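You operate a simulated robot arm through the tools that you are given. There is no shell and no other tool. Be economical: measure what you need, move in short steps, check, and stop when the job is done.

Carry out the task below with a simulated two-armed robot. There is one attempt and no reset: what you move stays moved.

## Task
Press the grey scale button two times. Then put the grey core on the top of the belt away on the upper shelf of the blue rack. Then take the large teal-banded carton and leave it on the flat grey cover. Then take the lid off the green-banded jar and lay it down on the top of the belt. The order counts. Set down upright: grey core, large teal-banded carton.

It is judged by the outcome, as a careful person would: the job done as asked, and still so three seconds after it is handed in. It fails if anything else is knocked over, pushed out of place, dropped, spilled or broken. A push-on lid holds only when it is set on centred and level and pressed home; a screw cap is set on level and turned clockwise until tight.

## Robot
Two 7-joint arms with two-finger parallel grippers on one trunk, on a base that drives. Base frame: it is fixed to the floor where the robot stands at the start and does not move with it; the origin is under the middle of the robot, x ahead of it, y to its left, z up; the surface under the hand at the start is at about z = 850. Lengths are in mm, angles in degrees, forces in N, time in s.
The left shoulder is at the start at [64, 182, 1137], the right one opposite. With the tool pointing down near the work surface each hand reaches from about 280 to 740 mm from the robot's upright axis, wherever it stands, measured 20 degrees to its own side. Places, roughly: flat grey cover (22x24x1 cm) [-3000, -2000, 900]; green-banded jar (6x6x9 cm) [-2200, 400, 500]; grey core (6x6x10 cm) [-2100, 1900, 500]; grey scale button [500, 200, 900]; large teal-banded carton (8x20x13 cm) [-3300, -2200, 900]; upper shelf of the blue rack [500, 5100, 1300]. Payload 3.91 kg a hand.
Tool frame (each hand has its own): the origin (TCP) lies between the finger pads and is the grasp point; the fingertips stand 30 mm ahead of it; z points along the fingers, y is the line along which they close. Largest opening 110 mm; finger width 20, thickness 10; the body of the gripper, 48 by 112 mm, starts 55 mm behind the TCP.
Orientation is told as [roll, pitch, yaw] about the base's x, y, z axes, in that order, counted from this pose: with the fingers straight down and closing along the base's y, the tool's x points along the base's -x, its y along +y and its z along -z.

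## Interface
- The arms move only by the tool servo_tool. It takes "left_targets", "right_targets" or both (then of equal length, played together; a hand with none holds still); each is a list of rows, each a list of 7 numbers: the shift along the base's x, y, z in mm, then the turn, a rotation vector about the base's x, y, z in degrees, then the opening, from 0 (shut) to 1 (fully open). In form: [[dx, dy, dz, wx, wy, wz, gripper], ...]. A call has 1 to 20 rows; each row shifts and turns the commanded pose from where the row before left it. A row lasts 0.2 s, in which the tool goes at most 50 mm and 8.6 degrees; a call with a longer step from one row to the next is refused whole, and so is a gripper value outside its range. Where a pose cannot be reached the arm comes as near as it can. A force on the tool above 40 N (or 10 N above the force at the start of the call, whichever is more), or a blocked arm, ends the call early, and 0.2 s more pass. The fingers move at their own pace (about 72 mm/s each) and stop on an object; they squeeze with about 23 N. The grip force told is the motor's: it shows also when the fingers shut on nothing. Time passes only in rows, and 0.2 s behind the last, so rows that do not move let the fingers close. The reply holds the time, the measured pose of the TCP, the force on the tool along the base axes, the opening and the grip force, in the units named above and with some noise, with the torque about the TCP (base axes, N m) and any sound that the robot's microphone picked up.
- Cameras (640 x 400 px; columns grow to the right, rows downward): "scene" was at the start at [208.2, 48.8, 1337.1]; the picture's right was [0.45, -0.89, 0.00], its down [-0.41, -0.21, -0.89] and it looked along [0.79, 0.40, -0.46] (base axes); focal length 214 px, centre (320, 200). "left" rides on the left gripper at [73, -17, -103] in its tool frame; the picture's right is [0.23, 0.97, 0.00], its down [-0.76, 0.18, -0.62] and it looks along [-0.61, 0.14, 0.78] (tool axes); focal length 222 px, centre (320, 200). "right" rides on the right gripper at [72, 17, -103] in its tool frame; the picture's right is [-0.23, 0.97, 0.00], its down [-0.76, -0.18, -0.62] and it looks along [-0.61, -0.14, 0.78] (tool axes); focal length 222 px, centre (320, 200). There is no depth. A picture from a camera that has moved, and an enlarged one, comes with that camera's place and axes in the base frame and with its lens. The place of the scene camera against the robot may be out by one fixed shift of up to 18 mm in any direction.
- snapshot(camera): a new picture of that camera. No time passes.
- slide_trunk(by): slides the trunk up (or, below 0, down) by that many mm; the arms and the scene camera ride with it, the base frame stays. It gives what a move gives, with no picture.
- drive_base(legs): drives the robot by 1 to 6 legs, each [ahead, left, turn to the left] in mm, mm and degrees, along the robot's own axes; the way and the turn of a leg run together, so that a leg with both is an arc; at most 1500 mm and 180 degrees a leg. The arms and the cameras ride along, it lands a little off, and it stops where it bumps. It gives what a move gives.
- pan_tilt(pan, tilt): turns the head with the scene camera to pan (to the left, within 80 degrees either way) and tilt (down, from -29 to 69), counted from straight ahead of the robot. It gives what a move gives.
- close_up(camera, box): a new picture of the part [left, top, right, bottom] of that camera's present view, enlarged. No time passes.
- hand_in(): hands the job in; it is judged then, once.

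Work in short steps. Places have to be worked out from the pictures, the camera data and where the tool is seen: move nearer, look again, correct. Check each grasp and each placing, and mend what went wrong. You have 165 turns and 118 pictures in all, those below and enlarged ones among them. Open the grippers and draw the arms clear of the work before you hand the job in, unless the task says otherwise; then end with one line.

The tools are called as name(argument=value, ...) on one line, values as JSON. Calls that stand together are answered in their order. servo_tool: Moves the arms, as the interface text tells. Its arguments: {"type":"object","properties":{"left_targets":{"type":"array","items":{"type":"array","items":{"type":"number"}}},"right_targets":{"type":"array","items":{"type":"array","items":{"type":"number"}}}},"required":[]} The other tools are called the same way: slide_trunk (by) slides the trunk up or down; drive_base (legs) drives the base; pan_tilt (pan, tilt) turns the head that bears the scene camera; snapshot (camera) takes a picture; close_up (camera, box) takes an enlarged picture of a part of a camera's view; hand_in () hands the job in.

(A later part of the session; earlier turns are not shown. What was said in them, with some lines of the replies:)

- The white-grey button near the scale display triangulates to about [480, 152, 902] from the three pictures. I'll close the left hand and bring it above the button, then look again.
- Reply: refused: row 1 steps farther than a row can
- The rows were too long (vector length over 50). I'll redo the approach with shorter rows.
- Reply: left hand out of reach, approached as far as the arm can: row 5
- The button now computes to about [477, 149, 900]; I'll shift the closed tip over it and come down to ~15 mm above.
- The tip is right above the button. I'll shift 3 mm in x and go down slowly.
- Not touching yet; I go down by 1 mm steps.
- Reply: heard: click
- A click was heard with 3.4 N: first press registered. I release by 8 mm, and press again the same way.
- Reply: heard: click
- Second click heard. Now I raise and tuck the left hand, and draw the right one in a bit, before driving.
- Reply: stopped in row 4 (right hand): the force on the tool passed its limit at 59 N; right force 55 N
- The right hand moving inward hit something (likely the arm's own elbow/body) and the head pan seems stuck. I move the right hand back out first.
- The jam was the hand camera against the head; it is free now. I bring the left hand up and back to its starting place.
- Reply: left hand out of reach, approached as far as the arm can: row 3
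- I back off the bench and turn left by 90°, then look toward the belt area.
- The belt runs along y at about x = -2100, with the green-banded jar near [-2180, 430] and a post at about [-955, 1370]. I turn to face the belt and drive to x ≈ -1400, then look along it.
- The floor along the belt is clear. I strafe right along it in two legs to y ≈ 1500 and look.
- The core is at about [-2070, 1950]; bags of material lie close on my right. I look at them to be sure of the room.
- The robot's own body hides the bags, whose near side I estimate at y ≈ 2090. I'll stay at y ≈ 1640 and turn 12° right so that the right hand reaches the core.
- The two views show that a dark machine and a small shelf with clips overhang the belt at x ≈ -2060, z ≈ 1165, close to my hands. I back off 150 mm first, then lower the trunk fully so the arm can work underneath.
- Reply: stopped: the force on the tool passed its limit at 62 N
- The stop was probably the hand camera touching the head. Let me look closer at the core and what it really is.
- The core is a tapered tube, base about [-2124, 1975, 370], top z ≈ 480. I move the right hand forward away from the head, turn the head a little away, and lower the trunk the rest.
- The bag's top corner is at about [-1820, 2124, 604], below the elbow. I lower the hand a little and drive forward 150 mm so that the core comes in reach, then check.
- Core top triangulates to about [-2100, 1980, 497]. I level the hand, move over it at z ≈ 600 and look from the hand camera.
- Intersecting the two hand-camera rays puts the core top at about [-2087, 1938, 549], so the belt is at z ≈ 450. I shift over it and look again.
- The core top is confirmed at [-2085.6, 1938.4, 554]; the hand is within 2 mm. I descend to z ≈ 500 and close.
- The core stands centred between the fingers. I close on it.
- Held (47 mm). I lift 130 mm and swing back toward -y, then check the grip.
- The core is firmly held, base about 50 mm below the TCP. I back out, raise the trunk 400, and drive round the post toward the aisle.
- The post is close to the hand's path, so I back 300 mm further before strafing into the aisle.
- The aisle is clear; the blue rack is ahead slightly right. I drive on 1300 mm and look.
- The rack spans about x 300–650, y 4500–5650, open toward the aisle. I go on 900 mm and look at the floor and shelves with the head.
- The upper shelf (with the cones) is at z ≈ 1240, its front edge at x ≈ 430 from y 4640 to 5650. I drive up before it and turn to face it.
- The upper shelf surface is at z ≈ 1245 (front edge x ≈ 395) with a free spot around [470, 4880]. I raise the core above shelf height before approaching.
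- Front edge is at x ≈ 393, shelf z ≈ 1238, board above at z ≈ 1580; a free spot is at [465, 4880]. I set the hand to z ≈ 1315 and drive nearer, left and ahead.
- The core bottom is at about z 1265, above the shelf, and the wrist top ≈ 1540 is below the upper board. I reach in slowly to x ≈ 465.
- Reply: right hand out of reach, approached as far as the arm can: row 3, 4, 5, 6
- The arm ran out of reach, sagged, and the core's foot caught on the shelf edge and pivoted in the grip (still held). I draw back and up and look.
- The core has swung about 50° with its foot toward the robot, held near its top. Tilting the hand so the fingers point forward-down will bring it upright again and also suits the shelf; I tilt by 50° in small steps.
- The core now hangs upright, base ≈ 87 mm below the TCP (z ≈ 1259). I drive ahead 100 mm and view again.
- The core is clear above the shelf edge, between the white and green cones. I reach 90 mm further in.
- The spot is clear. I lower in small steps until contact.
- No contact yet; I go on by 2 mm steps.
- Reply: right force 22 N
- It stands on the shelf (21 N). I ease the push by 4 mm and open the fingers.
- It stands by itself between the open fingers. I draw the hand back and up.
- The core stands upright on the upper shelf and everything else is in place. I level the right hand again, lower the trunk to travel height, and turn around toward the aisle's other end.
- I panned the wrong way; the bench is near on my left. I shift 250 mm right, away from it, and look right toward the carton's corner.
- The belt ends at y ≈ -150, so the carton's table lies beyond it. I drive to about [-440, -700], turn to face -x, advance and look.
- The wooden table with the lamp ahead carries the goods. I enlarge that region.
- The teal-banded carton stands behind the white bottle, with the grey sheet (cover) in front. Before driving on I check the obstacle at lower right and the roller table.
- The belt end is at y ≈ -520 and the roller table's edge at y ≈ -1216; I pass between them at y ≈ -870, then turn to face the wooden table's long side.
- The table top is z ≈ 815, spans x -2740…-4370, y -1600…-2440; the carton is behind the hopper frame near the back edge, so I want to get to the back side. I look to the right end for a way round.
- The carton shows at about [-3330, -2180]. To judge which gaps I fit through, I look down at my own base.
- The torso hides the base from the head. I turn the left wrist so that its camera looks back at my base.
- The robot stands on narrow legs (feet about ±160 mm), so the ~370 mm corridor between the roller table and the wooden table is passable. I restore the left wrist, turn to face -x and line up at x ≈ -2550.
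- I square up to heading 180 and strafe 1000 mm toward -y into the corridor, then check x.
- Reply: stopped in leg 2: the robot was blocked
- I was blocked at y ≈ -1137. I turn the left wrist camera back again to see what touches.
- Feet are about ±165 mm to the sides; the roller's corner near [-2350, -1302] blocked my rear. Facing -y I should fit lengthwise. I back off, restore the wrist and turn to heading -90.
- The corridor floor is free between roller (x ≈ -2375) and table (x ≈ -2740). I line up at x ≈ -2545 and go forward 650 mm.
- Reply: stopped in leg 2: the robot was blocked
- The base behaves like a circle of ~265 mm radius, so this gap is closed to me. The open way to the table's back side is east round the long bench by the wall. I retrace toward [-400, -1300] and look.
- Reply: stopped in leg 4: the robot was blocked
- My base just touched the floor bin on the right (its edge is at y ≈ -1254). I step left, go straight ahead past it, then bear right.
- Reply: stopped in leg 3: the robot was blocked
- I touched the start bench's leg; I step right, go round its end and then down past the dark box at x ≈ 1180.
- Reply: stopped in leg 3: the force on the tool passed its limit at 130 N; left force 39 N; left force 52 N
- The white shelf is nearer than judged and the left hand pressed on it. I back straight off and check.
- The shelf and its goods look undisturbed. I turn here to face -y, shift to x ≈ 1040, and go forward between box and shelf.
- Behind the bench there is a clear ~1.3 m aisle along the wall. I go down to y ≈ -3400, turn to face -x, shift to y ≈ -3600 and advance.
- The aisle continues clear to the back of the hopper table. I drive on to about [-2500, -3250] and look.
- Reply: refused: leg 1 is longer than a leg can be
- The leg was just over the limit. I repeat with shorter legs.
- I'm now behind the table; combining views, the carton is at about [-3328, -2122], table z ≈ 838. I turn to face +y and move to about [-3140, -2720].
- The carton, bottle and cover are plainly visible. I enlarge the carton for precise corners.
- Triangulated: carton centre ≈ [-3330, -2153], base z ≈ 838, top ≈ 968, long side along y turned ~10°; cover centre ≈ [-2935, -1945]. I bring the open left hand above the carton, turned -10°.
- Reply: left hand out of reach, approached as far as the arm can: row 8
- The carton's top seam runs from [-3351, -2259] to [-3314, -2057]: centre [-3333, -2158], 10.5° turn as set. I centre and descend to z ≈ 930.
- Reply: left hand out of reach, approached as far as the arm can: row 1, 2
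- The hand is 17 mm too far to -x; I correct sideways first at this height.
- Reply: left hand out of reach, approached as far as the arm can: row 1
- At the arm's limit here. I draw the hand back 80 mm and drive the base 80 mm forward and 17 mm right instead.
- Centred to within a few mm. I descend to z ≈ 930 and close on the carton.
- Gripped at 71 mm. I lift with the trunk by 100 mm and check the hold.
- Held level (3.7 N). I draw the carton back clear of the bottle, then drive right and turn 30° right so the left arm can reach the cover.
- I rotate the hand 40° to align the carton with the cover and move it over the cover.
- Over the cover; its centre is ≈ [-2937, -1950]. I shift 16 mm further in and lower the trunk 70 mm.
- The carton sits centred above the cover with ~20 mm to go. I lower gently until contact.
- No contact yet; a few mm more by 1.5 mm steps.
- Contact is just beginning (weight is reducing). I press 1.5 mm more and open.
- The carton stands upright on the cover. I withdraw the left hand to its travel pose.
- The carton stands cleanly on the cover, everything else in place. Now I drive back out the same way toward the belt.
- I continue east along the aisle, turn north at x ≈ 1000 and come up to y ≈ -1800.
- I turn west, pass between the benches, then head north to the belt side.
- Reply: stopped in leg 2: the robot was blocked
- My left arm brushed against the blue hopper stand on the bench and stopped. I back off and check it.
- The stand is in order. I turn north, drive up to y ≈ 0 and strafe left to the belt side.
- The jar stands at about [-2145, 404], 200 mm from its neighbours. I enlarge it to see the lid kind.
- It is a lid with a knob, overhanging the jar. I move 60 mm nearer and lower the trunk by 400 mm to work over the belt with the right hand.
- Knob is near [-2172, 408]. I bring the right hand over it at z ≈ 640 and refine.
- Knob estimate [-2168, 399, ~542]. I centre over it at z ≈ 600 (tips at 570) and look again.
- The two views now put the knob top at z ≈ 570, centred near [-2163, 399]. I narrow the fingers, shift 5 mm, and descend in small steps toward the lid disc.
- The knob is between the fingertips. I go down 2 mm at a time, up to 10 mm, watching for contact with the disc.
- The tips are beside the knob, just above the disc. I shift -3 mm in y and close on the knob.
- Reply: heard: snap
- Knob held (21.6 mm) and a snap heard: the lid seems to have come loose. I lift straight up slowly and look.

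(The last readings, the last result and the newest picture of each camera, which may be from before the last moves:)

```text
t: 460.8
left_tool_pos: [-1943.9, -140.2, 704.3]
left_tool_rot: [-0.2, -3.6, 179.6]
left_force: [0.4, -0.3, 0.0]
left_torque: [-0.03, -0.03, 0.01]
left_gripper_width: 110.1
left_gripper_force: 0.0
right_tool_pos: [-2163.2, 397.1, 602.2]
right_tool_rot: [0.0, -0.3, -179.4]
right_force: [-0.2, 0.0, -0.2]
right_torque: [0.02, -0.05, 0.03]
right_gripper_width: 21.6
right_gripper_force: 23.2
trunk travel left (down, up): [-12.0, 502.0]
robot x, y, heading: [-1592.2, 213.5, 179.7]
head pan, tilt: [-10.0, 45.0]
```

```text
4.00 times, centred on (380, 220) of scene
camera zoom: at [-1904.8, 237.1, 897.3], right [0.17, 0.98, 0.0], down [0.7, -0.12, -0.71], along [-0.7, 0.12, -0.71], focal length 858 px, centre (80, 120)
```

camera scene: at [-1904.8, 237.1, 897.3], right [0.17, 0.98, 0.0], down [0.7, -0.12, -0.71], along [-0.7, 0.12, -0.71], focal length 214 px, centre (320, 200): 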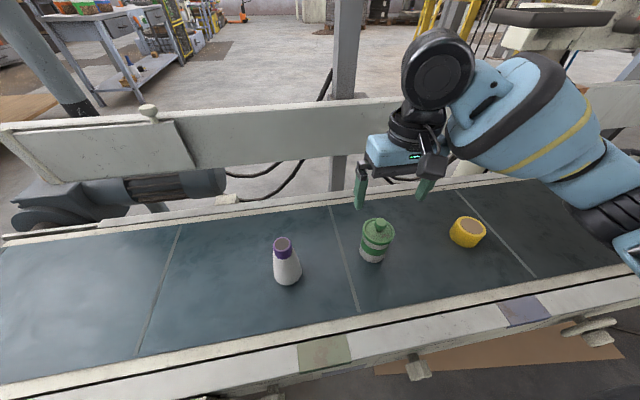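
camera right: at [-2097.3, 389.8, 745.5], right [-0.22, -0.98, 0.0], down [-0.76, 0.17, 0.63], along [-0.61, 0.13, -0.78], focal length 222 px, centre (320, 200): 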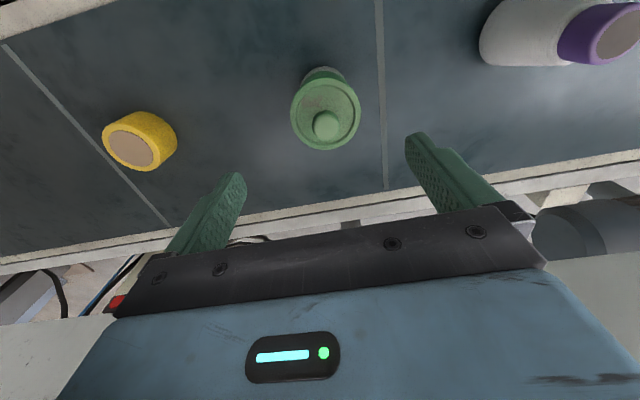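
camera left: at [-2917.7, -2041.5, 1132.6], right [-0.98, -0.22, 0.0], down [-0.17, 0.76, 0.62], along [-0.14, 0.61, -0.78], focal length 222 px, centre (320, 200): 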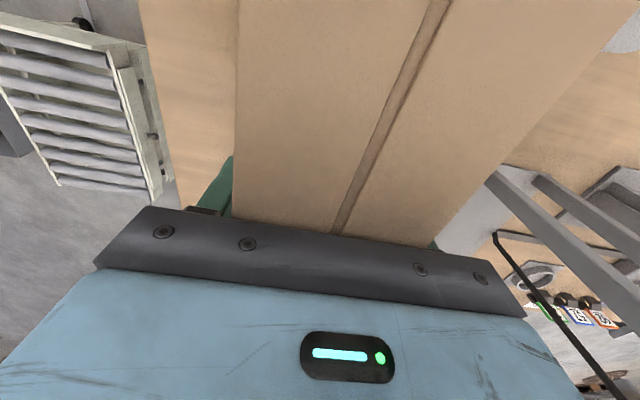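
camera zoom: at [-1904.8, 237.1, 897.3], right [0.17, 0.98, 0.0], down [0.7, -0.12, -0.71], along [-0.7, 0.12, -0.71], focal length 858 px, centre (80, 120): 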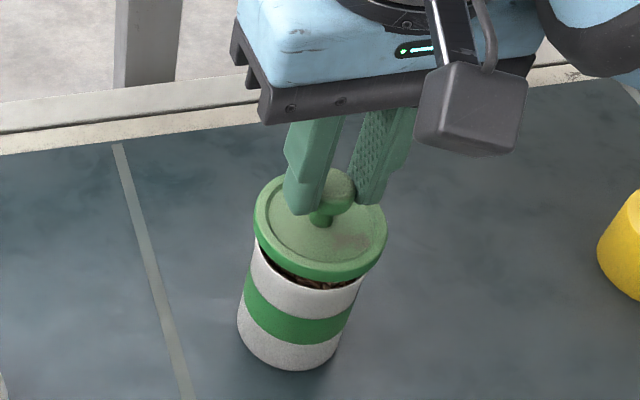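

The lid is off and the jar stays standing. I lift clear and carry the lid to the free belt spot at y ≈ 525, between jar and yellow pot.

servo_tool(right_targets=[[0, 0, 20, 0, 0, 0, 0], [0, 0, 25, 0, 0, 0, 0], [0, 25, 0, 0, 0, 0, 0], [0, 35, 0, 0, 0, 0, 0], [0, 35, 0, 0, 0, 0, 0], [0, 33, 0, 0, 0, 0, 0], [0, 0, 0, 0, 0, 0, 0]])

snapshot(camera="scene")

snapshot(camera="right")

```text
t: 462.4
left_tool_pos: [-1941.5, -139.3, 706.0]
left_tool_rot: [-0.2, -3.6, 179.6]
left_force: [-0.2, 0.3, 1.0]
left_torque: [0.0, -0.01, 0.0]
left_gripper_width: 110.1
left_gripper_force: 0.0
right_tool_pos: [-2163.4, 525.8, 647.7]
right_tool_rot: [0.1, -0.1, -179.3]
right_force: [-0.1, 0.6, 0.3]
right_torque: [-0.01, 0.04, -0.01]
right_gripper_width: 21.8
right_gripper_force: 23.0
trunk travel left (down, up): [-12.0, 502.0]
robot x, y, heading: [-1593.4, 216.7, 180.3]
head pan, tilt: [-10.0, 45.0]
```

```text
13 pictures are left
camera scene: at [-1904.8, 237.1, 897.3], right [0.17, 0.98, 0.0], down [0.7, -0.12, -0.71], along [-0.7, 0.12, -0.71], focal length 214 px, centre (320, 200)
```

scene: 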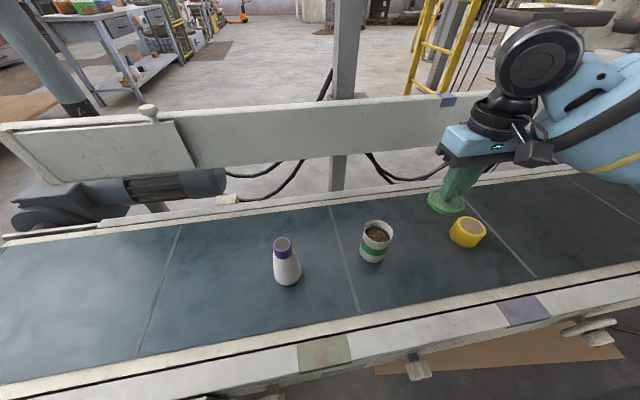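

```text
12 pictures are left
camera right: at [-2091.3, 510.2, 752.1], right [-0.22, -0.98, 0.0], down [-0.76, 0.17, 0.63], along [-0.61, 0.13, -0.78], focal length 222 px, centre (320, 200)
```

right: 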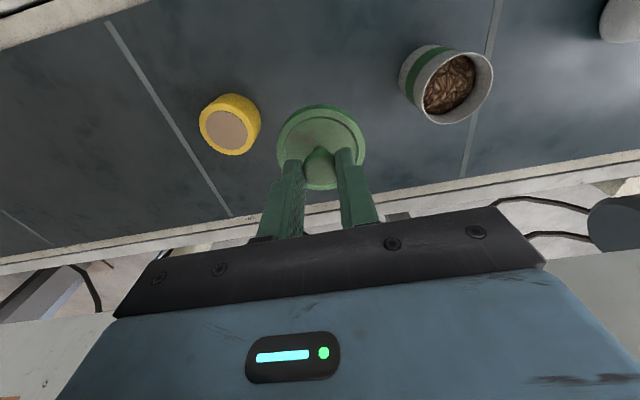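

Yellow pot is at y ≈ 630, jar at y ≈ 398: the lid at y = 526 goes between them. I lower 100 mm, then slowly.

servo_tool(right_targets=[[0, -6, -30, 0, 0, 0, 0], [0, -4, -30, 0, 0, 0, 0], [0, 0, -25, 0, 0, 0, 0], [0, 0, -12, 0, 0, 0, 0], [0, 0, -4, 0, 0, 0, 0], [0, 0, 0, 0, 0, 0, 0]])

servo_tool(right_targets=[[0, 0, -3, 0, 0, 0, 0], [0, 0, -3, 0, 0, 0, 0], [0, 0, -3, 0, 0, 0, 0], [0, 0, 0, 0, 0, 0, 0]])

```text
t: 463.8
left_tool_pos: [-1942.7, -140.5, 705.6]
left_tool_rot: [-0.2, -3.6, 179.7]
left_force: [0.0, 0.4, -0.3]
left_torque: [-0.02, 0.01, -0.03]
left_gripper_width: 110.1
left_gripper_force: 0.1
right_tool_pos: [-2164.5, 515.6, 544.9]
right_tool_rot: [0.0, -0.3, -179.5]
right_force: [0.1, 0.5, -0.3]
right_torque: [0.01, 0.02, 0.0]
right_gripper_width: 21.4
right_gripper_force: 22.8
trunk travel left (down, up): [-12.0, 502.0]
robot x, y, heading: [-1593.8, 217.8, 179.8]
head pan, tilt: [-10.0, 45.0]
```

```text
t: 464.8
left_tool_pos: [-1942.1, -140.0, 706.2]
left_tool_rot: [-0.3, -3.6, 179.6]
left_force: [0.2, 0.5, 0.0]
left_torque: [-0.02, -0.01, 0.01]
left_gripper_width: 109.8
left_gripper_force: 0.0
right_tool_pos: [-2165.4, 514.2, 536.2]
right_tool_rot: [-0.2, -0.3, -179.4]
right_force: [-0.2, -0.1, 0.1]
right_torque: [-0.02, -0.03, 0.01]
right_gripper_width: 22.1
right_gripper_force: 22.9
trunk travel left (down, up): [-12.0, 502.0]
robot x, y, heading: [-1593.6, 216.8, 179.9]
head pan, tilt: [-10.0, 45.0]
```

No contact yet; I check the height visually and continue down in 2 mm steps.

servo_tool(right_targets=[[0, 0, -2, 0, 0, 0, 0], [0, 0, -2, 0, 0, 0, 0], [0, 0, -2, 0, 0, 0, 0], [0, 0, -2, 0, 0, 0, 0], [0, 0, 0, 0, 0, 0, 0]])

close_up(camera="scene", box=[360, 170, 500, 270])

```text
t: 466.0
left_tool_pos: [-1942.2, -140.1, 705.3]
left_tool_rot: [-0.2, -3.6, 179.6]
left_force: [-0.5, 0.8, 0.6]
left_torque: [0.01, -0.02, -0.01]
left_gripper_width: 110.1
left_gripper_force: 0.0
right_tool_pos: [-2163.2, 513.8, 529.1]
right_tool_rot: [0.0, -0.3, -179.3]
right_force: [-0.4, -0.1, 0.1]
right_torque: [0.01, 0.0, 0.01]
right_gripper_width: 22.1
right_gripper_force: 23.1
trunk travel left (down, up): [-12.0, 502.0]
robot x, y, heading: [-1592.9, 215.5, 180.1]
head pan, tilt: [-10.0, 45.0]
```

```text
4.00 times, centred on (430, 220) of scene
camera zoom: at [-1904.8, 237.1, 897.3], right [0.17, 0.98, 0.0], down [0.7, -0.12, -0.71], along [-0.7, 0.12, -0.71], focal length 858 px, centre (-120, 120)
```

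zoom: 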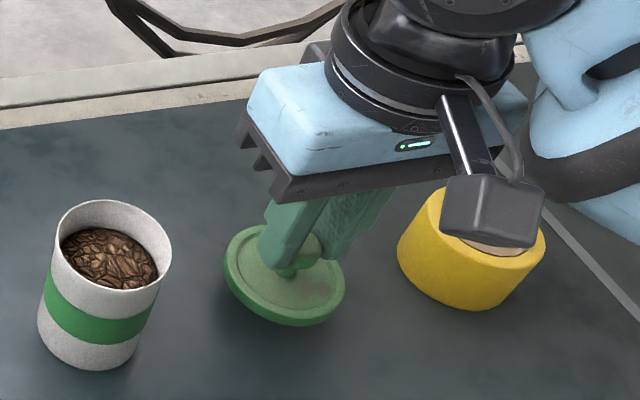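

There's still a small gap under the lid. I go on 2 mm at a time.

servo_tool(right_targets=[[0, 0, -2, 0, 0, 0, 0], [0, 0, -2, 0, 0, 0, 0], [0, 0, -2, 0, 0, 0, 0], [0, 0, -2, 0, 0, 0, 0], [0, 0, -2, 0, 0, 0, 0], [0, 0, 0, 0, 0, 0, 0]])

```text
t: 467.4
left_tool_pos: [-1941.8, -141.2, 705.6]
left_tool_rot: [-0.2, -3.7, 179.5]
left_force: [0.0, 0.5, -0.8]
left_torque: [0.03, 0.01, -0.03]
left_gripper_width: 109.8
left_gripper_force: 0.1
right_tool_pos: [-2163.4, 514.0, 518.6]
right_tool_rot: [0.0, -0.2, -179.3]
right_force: [0.0, -1.5, -0.6]
right_torque: [-0.01, 0.0, -0.03]
right_gripper_width: 21.9
right_gripper_force: 22.9
trunk travel left (down, up): [-12.0, 502.0]
robot x, y, heading: [-1591.4, 213.5, 179.7]
head pan, tilt: [-10.0, 45.0]
```

Still free; another 10 mm the same way.

servo_tool(right_targets=[[0, 0, -2, 0, 0, 0, 0], [0, 0, -2, 0, 0, 0, 0], [0, 0, -2, 0, 0, 0, 0], [0, 0, -2, 0, 0, 0, 0], [0, 0, 0, 0, 0, 0, 0]])

close_up(camera="scene", box=[360, 170, 500, 270])

```text
t: 468.6
left_tool_pos: [-1942.3, -140.2, 705.9]
left_tool_rot: [-0.1, -3.6, 179.6]
left_force: [0.4, 0.1, -0.1]
left_torque: [0.01, -0.03, 0.0]
left_gripper_width: 110.0
left_gripper_force: 0.1
right_tool_pos: [-2161.9, 514.0, 510.1]
right_tool_rot: [-0.1, -0.2, -179.4]
right_force: [-0.1, 0.2, -1.0]
right_torque: [-0.03, 0.02, 0.01]
right_gripper_width: 22.1
right_gripper_force: 23.4
trunk travel left (down, up): [-12.0, 502.0]
robot x, y, heading: [-1595.8, 218.2, 180.3]
head pan, tilt: [-10.0, 45.0]
```

```text
4.00 times, centred on (430, 220) of scene
camera zoom: at [-1904.8, 237.1, 897.3], right [0.17, 0.98, 0.0], down [0.7, -0.12, -0.71], along [-0.7, 0.12, -0.71], focal length 858 px, centre (-120, 120)
```

zoom: 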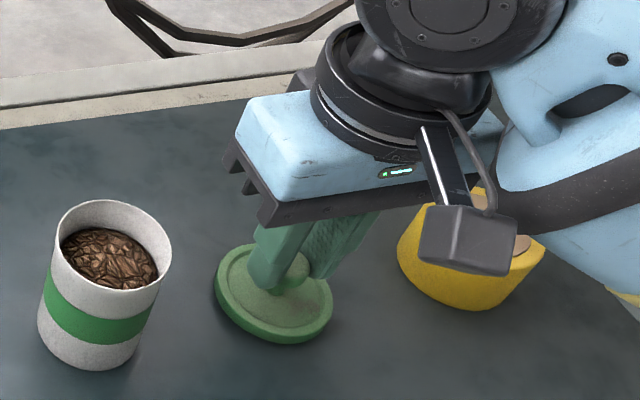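

Nearly there (the shadow closes in). I continue by 1.5 mm steps until contact.

servo_tool(right_targets=[[0, 0, -1.5, 0, 0, 0, 0], [0, 0, -1.5, 0, 0, 0, 0], [0, 0, -1.5, 0, 0, 0, 0], [0, 0, -1.5, 0, 0, 0, 0], [0, 0, -1.5, 0, 0, 0, 0], [0, 0, 0, 0, 0, 0, 0]])

```text
t: 470.0
left_tool_pos: [-1941.3, -141.2, 705.5]
left_tool_rot: [-0.2, -3.6, 179.5]
left_force: [-0.6, -0.1, -0.6]
left_torque: [0.03, 0.02, -0.02]
left_gripper_width: 110.0
left_gripper_force: 0.0
right_tool_pos: [-2163.8, 515.0, 505.0]
right_tool_rot: [-0.1, -0.5, -179.4]
right_force: [-1.8, -0.1, 10.8]
right_torque: [0.01, 0.02, -0.02]
right_gripper_width: 21.8
right_gripper_force: 23.1
trunk travel left (down, up): [-12.0, 502.0]
robot x, y, heading: [-1595.5, 216.0, 180.2]
head pan, tilt: [-10.0, 45.0]
```

The lid rests on the belt (10.8 N). I ease off, open the fingers moderately and rise.

servo_tool(right_targets=[[0, 0, 1.5, 0, 0, 0, 0], [0, 0, 0, 0, 0, 0, 0.3], [0, 0, 0, 0, 0, 0, 0.5], [0, 0, 0, 0, 0, 0, 0.5], [0, 0, 15, 0, 0, 0, 0.5], [0, 0, 30, 0, 0, 0, 0.5], [0, 0, 40, 0, 0, 0, 0.5], [0, 0, 45, 0, 0, 0, 0.5], [0, 0, 45, 0, 0, 0, 0.5], [0, 0, 0, 0, 0, 0, 0.5]])

snapshot(camera="scene")

```text
t: 472.2
left_tool_pos: [-1942.6, -140.4, 704.6]
left_tool_rot: [-0.2, -3.6, 179.5]
left_force: [0.4, -0.3, 0.1]
left_torque: [0.0, 0.01, 0.02]
left_gripper_width: 110.4
left_gripper_force: 0.0
right_tool_pos: [-2160.0, 512.1, 682.6]
right_tool_rot: [0.0, -0.1, -179.3]
right_force: [-0.1, -0.2, 0.0]
right_torque: [0.02, -0.02, 0.0]
right_gripper_width: 55.1
right_gripper_force: 0.1
trunk travel left (down, up): [-12.0, 502.0]
robot x, y, heading: [-1590.7, 212.9, 180.1]
head pan, tilt: [-10.0, 45.0]
```

```text
9 pictures are left
camera scene: at [-1904.7, 237.1, 897.3], right [0.17, 0.98, 0.0], down [0.7, -0.12, -0.71], along [-0.7, 0.12, -0.71], focal length 214 px, centre (320, 200)
```

scene: 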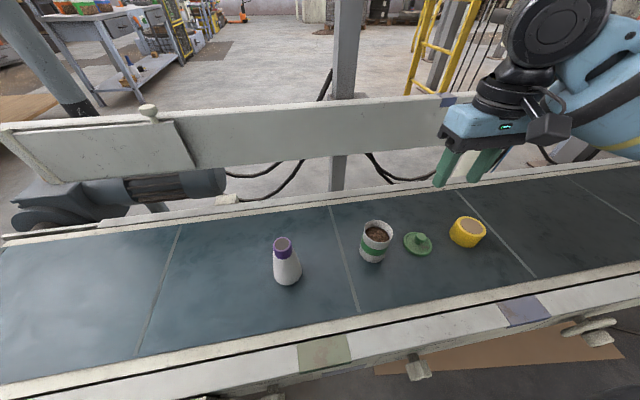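

The lid lies flat on the belt, with jar, bottle and pot all standing. I open the gripper fully, back the robot away from the belt and take a last look.

servo_tool(right_targets=[[0, 0, 40, 0, 0, 0, 1], [0, 0, 40, 0, 0, 0, 1], [0, 0, 0, 0, 0, 0, 1]])

drive_base(legs=[[-300, 0, 0]])

snapshot(camera="scene")

```text
t: 473.0
left_tool_pos: [-1943.4, -140.9, 706.3]
left_tool_rot: [-0.1, -3.6, 179.7]
left_force: [0.2, 0.3, -0.4]
left_torque: [0.02, 0.02, 0.02]
left_gripper_width: 109.8
left_gripper_force: 0.0
right_tool_pos: [-2159.1, 515.1, 757.4]
right_tool_rot: [-0.1, -0.2, -179.4]
right_force: [0.1, 0.1, 0.3]
right_torque: [0.01, 0.0, -0.02]
right_gripper_width: 109.9
right_gripper_force: 0.0
trunk travel left (down, up): [-12.0, 502.0]
robot x, y, heading: [-1593.0, 216.9, 180.4]
head pan, tilt: [-10.0, 45.0]
```

```text
t: 475.1
left_tool_pos: [-1639.8, -141.7, 706.8]
left_tool_rot: [-0.3, -3.6, 179.4]
left_force: [-0.4, 0.8, 1.9]
left_torque: [0.0, 0.0, 0.01]
left_gripper_width: 109.8
left_gripper_force: 0.0
right_tool_pos: [-1855.1, 516.5, 757.8]
right_tool_rot: [0.1, -0.3, -179.5]
right_force: [-0.3, 0.9, -0.6]
right_torque: [0.0, 0.01, -0.01]
right_gripper_width: 109.8
right_gripper_force: 0.0
trunk travel left (down, up): [-12.0, 502.0]
robot x, y, heading: [-1286.2, 214.2, 179.8]
head pan, tilt: [-10.0, 45.0]
```

```text
8 pictures are left
camera scene: at [-1600.5, 237.4, 897.4], right [0.18, 0.98, 0.0], down [0.7, -0.12, -0.71], along [-0.7, 0.12, -0.71], focal length 214 px, centre (320, 200)
```

scene: 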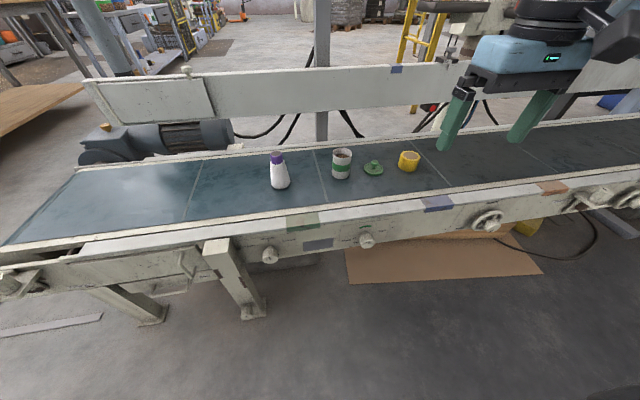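

All four steps are done, the grippers are open and the arms are clear of the work, so I hand in.

hand_in()

```text
The job is handed in.
```

I did all four steps in order and handed the job in: the scale button pressed twice, the grey core upright on the rack's upper shelf, the teal-banded carton upright on the grey cover, and the jar lid flat on the belt. Along the way the robot bumped the white shelf, the blue hopper stand, the roller table, a floor bin and a bench leg, but nothing looked knocked over or moved in the pictures I took.
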